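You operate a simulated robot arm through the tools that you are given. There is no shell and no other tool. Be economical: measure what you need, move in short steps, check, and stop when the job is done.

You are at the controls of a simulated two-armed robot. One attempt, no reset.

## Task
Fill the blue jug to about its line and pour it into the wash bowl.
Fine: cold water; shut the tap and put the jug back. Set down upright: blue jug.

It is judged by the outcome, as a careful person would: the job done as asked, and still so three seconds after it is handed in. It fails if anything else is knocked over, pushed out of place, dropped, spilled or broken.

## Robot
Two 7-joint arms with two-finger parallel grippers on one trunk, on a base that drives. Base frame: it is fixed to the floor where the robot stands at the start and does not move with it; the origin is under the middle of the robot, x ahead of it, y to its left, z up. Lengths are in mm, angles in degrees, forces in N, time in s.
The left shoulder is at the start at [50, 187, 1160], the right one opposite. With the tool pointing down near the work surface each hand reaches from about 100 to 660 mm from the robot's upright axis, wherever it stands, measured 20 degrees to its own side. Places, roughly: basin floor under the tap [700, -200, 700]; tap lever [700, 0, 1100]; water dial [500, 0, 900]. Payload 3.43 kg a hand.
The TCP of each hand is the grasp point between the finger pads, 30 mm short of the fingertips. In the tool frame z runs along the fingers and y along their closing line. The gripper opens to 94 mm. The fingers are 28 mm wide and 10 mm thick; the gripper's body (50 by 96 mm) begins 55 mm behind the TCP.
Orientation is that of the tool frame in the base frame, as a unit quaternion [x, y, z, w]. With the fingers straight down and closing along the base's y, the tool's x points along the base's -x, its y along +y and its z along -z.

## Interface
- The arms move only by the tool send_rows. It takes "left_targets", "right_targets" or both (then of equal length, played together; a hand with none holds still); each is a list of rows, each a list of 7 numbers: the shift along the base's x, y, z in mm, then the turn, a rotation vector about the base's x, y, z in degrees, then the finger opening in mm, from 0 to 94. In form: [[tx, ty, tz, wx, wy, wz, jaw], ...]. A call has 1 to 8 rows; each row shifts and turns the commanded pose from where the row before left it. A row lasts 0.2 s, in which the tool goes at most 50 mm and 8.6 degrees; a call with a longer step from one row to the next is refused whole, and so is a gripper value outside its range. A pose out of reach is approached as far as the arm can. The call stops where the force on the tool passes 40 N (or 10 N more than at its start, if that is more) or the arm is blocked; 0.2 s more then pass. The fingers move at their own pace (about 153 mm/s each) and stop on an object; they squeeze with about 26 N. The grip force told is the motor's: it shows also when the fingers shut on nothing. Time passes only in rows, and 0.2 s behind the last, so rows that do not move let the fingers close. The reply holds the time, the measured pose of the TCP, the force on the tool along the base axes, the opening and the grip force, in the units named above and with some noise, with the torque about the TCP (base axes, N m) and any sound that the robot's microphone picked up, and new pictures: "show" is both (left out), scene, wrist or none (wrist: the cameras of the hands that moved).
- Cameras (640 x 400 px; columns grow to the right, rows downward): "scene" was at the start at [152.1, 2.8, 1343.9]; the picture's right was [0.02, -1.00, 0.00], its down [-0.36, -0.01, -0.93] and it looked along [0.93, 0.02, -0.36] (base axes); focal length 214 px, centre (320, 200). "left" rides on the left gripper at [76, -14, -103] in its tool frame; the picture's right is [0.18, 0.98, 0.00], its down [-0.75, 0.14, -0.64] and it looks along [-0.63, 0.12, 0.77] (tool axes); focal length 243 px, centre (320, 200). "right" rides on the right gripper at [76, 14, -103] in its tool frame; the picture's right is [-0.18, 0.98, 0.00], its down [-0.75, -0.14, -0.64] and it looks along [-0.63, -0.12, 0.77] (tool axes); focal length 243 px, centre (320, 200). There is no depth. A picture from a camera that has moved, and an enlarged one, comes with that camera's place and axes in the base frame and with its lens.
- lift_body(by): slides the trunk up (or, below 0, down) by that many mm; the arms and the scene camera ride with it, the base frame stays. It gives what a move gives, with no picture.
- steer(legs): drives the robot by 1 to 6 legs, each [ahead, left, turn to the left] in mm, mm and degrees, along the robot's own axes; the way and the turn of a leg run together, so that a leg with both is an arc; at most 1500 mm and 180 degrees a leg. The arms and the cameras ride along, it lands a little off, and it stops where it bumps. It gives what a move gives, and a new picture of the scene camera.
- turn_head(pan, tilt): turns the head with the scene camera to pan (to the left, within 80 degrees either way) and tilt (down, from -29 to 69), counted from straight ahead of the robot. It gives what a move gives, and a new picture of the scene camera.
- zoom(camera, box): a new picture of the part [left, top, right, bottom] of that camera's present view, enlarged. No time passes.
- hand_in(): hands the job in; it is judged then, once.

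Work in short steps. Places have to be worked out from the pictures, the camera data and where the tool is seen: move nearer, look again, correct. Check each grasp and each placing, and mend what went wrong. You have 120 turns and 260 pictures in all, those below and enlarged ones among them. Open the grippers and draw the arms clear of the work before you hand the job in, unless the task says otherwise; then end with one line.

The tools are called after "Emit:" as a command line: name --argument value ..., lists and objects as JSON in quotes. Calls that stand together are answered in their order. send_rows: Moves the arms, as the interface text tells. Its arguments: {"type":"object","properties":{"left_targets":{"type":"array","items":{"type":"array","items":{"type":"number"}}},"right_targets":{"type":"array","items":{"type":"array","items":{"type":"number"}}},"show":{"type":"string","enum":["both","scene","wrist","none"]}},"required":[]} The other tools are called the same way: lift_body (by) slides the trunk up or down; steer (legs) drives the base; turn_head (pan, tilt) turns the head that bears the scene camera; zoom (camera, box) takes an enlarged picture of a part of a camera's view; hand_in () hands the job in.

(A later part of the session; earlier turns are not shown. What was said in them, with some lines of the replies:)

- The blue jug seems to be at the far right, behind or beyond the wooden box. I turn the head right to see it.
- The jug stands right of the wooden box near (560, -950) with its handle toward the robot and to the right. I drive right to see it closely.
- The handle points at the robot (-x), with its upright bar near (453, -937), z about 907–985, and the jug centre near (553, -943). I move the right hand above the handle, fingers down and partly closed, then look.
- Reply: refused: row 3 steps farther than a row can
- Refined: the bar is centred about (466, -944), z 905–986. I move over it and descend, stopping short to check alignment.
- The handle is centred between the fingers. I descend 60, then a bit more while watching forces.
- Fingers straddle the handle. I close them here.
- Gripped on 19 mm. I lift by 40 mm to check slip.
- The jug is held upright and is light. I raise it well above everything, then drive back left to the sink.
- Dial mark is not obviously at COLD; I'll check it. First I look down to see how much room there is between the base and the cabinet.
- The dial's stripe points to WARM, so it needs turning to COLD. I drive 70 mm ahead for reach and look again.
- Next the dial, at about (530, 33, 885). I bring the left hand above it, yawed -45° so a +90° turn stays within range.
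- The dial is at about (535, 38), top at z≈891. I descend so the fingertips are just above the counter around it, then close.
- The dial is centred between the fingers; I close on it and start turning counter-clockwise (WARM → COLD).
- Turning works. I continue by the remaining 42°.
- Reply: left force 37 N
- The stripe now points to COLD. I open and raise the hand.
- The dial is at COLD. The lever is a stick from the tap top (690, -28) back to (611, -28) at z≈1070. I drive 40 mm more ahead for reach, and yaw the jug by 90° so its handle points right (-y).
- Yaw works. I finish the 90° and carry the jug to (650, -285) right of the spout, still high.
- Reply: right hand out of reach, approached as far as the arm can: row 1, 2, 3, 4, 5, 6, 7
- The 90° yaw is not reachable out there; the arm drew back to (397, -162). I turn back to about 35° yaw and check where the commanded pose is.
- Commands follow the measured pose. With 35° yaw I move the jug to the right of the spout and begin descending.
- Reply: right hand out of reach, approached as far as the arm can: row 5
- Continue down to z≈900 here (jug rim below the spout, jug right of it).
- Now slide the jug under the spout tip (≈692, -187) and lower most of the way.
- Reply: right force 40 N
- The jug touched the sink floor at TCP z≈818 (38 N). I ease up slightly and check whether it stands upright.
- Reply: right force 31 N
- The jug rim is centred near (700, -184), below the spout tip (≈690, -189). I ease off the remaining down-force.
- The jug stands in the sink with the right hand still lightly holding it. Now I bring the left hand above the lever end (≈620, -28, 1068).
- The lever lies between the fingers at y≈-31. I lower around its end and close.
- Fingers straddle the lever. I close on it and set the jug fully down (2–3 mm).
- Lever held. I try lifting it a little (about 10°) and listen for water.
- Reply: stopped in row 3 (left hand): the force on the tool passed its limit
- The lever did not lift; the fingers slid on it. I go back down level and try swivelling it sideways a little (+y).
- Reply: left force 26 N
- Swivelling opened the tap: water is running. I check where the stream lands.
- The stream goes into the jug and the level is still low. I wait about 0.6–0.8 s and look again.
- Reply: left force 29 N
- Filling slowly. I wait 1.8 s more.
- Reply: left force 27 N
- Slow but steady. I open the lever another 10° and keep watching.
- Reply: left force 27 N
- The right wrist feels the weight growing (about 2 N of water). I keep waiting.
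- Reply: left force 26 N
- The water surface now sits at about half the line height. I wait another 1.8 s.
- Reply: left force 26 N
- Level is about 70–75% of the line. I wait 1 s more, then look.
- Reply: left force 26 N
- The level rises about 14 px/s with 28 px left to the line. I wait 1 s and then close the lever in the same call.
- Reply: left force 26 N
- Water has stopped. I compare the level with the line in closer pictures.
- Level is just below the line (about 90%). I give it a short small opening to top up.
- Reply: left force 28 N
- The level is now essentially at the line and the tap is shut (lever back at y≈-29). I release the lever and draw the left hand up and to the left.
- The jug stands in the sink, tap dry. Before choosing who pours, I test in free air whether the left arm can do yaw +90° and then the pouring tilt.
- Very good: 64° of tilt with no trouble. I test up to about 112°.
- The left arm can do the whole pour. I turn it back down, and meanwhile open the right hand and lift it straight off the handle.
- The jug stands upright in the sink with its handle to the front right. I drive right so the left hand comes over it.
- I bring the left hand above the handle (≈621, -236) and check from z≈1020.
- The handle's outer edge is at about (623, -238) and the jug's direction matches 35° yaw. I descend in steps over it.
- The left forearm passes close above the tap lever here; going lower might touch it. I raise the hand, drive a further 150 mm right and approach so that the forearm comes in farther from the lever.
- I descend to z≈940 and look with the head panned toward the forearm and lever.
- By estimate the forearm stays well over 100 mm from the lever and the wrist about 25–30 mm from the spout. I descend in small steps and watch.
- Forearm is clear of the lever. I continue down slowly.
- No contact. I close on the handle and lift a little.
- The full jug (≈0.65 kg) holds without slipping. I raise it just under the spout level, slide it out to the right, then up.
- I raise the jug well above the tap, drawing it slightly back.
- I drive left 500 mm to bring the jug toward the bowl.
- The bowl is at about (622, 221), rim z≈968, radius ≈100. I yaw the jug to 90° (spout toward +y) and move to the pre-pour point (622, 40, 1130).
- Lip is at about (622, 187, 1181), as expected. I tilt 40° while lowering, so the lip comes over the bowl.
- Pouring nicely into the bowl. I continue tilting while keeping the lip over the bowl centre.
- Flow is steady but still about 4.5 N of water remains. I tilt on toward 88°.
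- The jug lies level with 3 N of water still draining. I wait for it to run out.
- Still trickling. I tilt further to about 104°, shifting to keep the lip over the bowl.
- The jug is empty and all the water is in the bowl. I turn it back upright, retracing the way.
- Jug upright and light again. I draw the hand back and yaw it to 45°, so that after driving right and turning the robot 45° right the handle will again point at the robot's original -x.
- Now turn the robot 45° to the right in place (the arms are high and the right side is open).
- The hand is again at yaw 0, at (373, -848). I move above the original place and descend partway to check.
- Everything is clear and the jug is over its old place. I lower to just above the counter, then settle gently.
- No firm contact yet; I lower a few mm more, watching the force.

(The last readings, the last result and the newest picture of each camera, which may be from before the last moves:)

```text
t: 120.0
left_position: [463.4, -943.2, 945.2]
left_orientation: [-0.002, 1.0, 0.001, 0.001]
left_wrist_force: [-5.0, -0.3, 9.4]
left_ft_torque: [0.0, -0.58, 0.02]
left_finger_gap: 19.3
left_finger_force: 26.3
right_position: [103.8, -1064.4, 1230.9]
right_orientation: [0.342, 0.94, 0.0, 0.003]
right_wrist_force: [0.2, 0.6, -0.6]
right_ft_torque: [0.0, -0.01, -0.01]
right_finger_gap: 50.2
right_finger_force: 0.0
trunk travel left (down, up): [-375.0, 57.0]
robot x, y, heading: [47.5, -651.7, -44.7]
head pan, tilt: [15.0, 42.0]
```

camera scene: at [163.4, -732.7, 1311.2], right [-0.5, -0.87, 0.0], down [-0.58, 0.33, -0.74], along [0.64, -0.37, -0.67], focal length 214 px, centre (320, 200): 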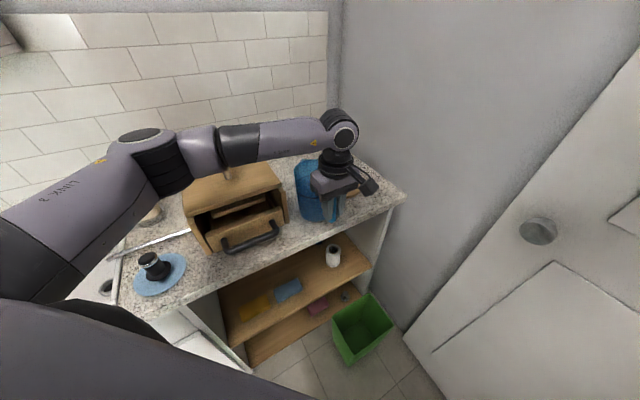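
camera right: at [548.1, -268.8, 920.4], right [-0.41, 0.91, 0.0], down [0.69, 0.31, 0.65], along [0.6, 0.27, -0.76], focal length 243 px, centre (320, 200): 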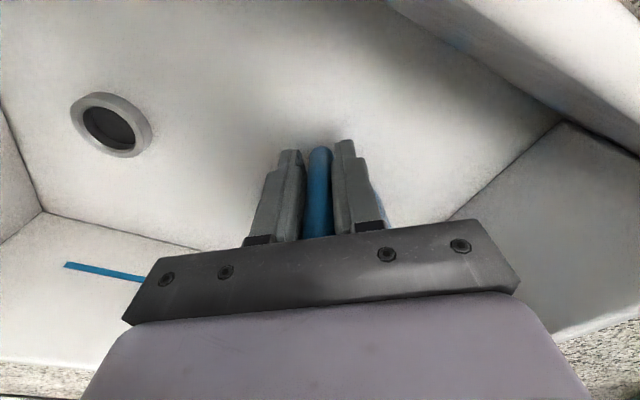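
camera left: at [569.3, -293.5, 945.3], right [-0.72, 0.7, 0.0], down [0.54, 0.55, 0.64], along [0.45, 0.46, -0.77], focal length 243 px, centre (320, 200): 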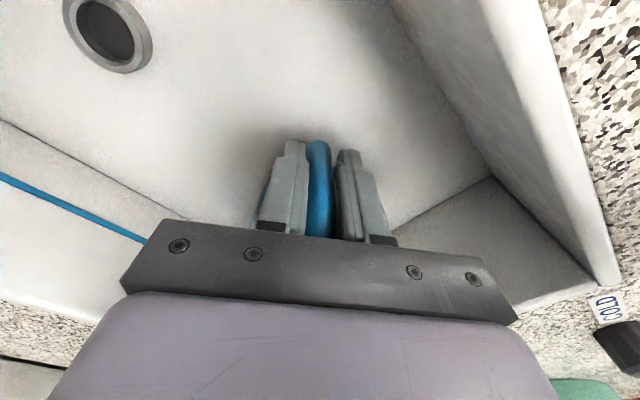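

The jug stands on the counter. I open and lift the hand straight off the handle.

Emit:
send_rows --left_targets '[[0, 0, 0, 0, 0, 0, 50], [0, 0, 0, 0, 0, 0, 50], [0, 0, 15, 0, 0, 0, 50], [0, 0, 30, 0, 0, 0, 50], [0, 0, 45, 0, 0, 0, 50], [0, 0, 45, 0, 0, 0, 50], [0, 0, 45, 0, 0, 0, 50], [0, 0, 45, 0, 0, 0, 50]]' --show "scene"

Emit:
zoom --camera "scene" --box '[240, 120, 400, 240]'

```text
t: 121.8
left_position: [464.4, -942.7, 1170.4]
left_orientation: [-0.002, 1.0, 0.003, 0.001]
left_wrist_force: [0.3, 0.4, -0.4]
left_ft_torque: [-0.01, 0.0, -0.01]
left_finger_gap: 50.0
left_finger_force: 0.2
right_position: [105.2, -1065.1, 1229.4]
right_orientation: [0.341, 0.94, 0.0, 0.004]
right_wrist_force: [0.5, -0.5, -0.3]
right_ft_torque: [-0.01, 0.0, 0.03]
right_finger_gap: 50.0
right_finger_force: 0.1
trunk travel left (down, up): [-375.0, 57.0]
robot x, y, heading: [51.9, -650.3, -45.0]
head pan, tilt: [15.0, 42.0]
camera scene: at [162.8, -732.6, 1311.2], right [-0.5, -0.87, 0.0], down [-0.58, 0.33, -0.74], along [0.64, -0.37, -0.67], focal length 214 px, centre (320, 200)
```

scene: 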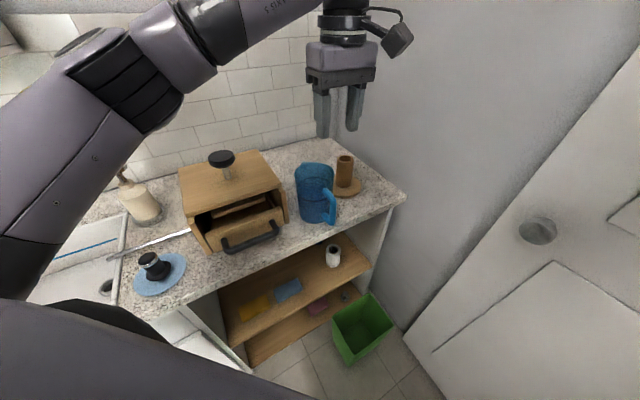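

```text
3.33 times, centred on (320, 180) of scene
camera zoom: at [162.8, -732.6, 1311.2], right [-0.5, -0.87, 0.0], down [-0.58, 0.33, -0.74], along [0.64, -0.37, -0.67], focal length 715 px, centre (320, 267)
```

zoom: 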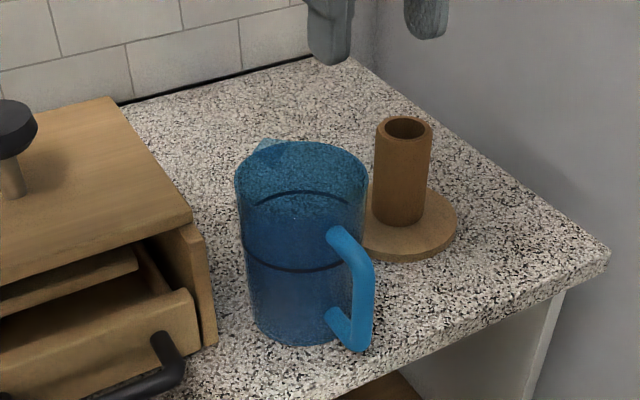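

The jug is back upright in its place. I draw the arm back and check the tap, sink and bowl once more.

Emit:
send_rows --left_targets '[[-30, 25, 20, 0, 0, 0, 60], [-30, 25, 20, 0, 0, 0, 60], [-30, 25, 10, 0, 0, 0, 60], [-20, 20, 0, 0, 0, 0, 60]]' --show "none"

Emit:
turn_head --pan 70 --tilt 32

```text
t: 122.8
left_position: [357.0, -847.9, 1218.8]
left_orientation: [-0.002, 1.0, 0.002, 0.001]
left_wrist_force: [-0.5, -0.8, 0.0]
left_ft_torque: [0.01, 0.0, 0.02]
left_finger_gap: 59.9
left_finger_force: 0.1
right_position: [104.2, -1065.4, 1229.8]
right_orientation: [0.341, 0.94, -0.001, 0.001]
right_wrist_force: [-0.9, 0.0, 0.2]
right_ft_torque: [-0.02, 0.01, 0.0]
right_finger_gap: 50.0
right_finger_force: 0.1
trunk travel left (down, up): [-375.0, 57.0]
robot x, y, heading: [51.4, -646.4, -44.9]
head pan, tilt: [15.0, 42.0]
```

```text
t: 124.1
left_position: [356.0, -848.6, 1218.3]
left_orientation: [-0.002, 1.0, 0.001, 0.001]
left_wrist_force: [0.3, -0.3, 0.1]
left_ft_torque: [-0.01, 0.01, 0.01]
left_finger_gap: 59.8
left_finger_force: 0.1
right_position: [107.6, -1064.9, 1230.0]
right_orientation: [0.341, 0.94, 0.0, 0.001]
right_wrist_force: [0.3, -0.5, -0.5]
right_ft_torque: [-0.04, 0.01, -0.01]
right_finger_gap: 49.9
right_finger_force: 0.0
trunk travel left (down, up): [-375.0, 57.0]
robot x, y, heading: [51.5, -653.3, -44.8]
head pan, tilt: [70.0, 32.0]
camera scene: at [172.0, -653.1, 1326.4], right [0.42, -0.91, 0.0], down [-0.48, -0.22, -0.85], along [0.77, 0.36, -0.53], focal length 214 px, centre (320, 200)
```

scene: 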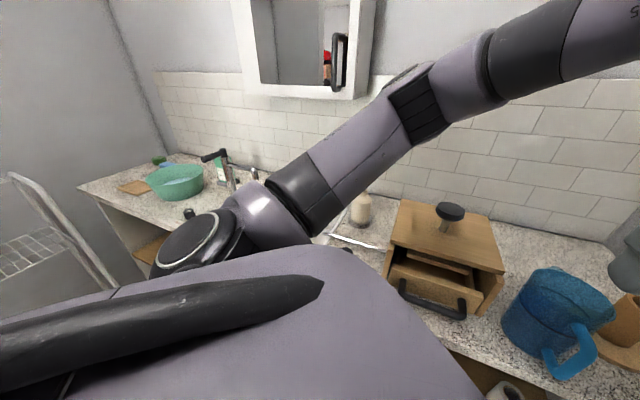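

The arm hides the tap. I turn back and drive left to see it.

Emit:
steer --legs '[[-60, 0, 45], [0, 350, 0]]'

Emit:
turn_head --pan 5 --tilt 35

Emit:
zoom --camera "scene" --box '[40, 120, 360, 320]'

```text
t: 128.4
left_position: [351.8, -203.9, 1218.8]
left_orientation: [-0.384, 0.923, 0.001, 0.0]
left_wrist_force: [0.1, 0.8, -0.4]
left_ft_torque: [0.0, -0.02, -0.03]
left_finger_gap: 60.0
left_finger_force: 0.0
right_position: [326.8, -534.2, 1229.4]
right_orientation: [-0.044, 0.999, 0.001, 0.002]
right_wrist_force: [-0.8, 0.4, 0.8]
right_ft_torque: [-0.02, -0.01, 0.02]
right_finger_gap: 50.0
right_finger_force: 0.1
trunk travel left (down, up): [-375.0, 57.0]
robot x, y, heading: [-2.7, -283.9, 0.1]
head pan, tilt: [70.0, 32.0]
camera scene: at [84.1, -196.0, 1326.3], right [0.94, -0.34, 0.0], down [-0.18, -0.5, -0.85], along [0.29, 0.8, -0.53], focal length 214 px, centre (320, 200)
```

scene: 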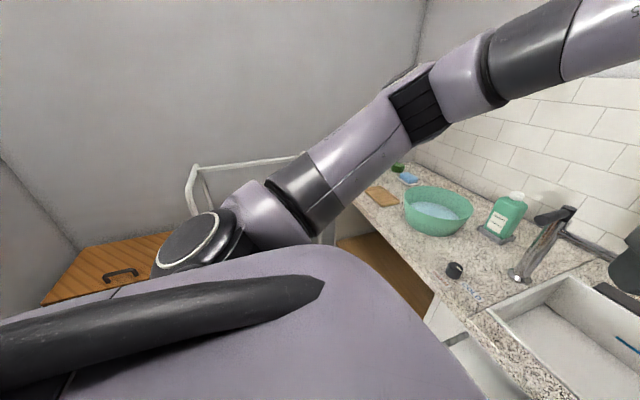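

```text
t: 129.8
left_position: [352.1, -204.7, 1218.4]
left_orientation: [-0.383, 0.924, 0.001, 0.0]
left_wrist_force: [0.1, -0.7, -0.9]
left_ft_torque: [0.05, 0.0, 0.0]
left_finger_gap: 60.1
left_finger_force: 0.3
right_position: [326.2, -535.0, 1230.3]
right_orientation: [-0.044, 0.999, 0.001, 0.001]
right_wrist_force: [0.0, -0.3, -0.4]
right_ft_torque: [-0.02, 0.0, -0.02]
right_finger_gap: 50.2
right_finger_force: 0.0
trunk travel left (down, up): [-375.0, 57.0]
robot x, y, heading: [-6.5, -281.0, -0.1]
head pan, tilt: [5.0, 35.0]
camera scene: at [141.3, -272.9, 1321.7], right [0.09, -1.0, 0.0], down [-0.57, -0.05, -0.82], along [0.82, 0.07, -0.57], focal length 214 px, centre (320, 200)
```

scene: 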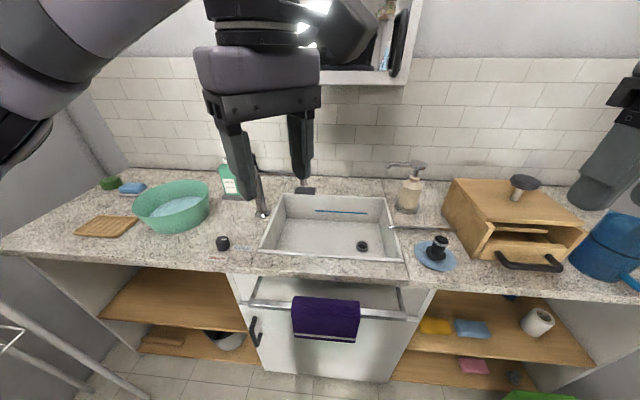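

```text
2.00 times, centred on (200, 220) of scene
camera zoom: at [141.3, -272.9, 1321.7], right [0.09, -1.0, 0.0], down [-0.57, -0.05, -0.82], along [0.82, 0.07, -0.57], focal length 429 px, centre (560, 160)
```

zoom: 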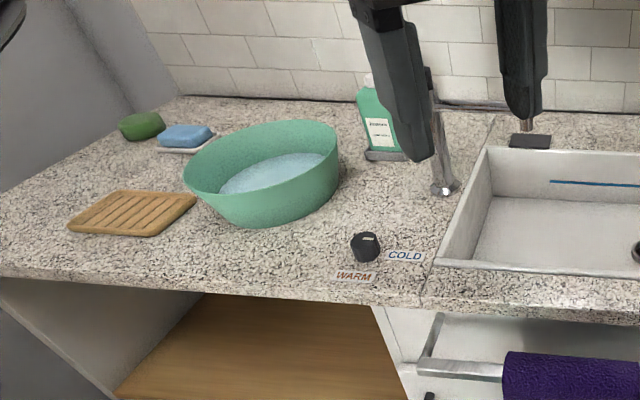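

Everything is in place: the water is in the bowl, no stream is falling in the sink, the dial is at cold, and the jug is back upright. The grippers are open and the arms are clear, so I hand in.

Emit:
hand_in

```text
The job is handed in.
```

I filled the blue jug with cold water to about its line, just short of it, and poured it into the wash bowl. I then shut the tap and put the jug back upright in its place.
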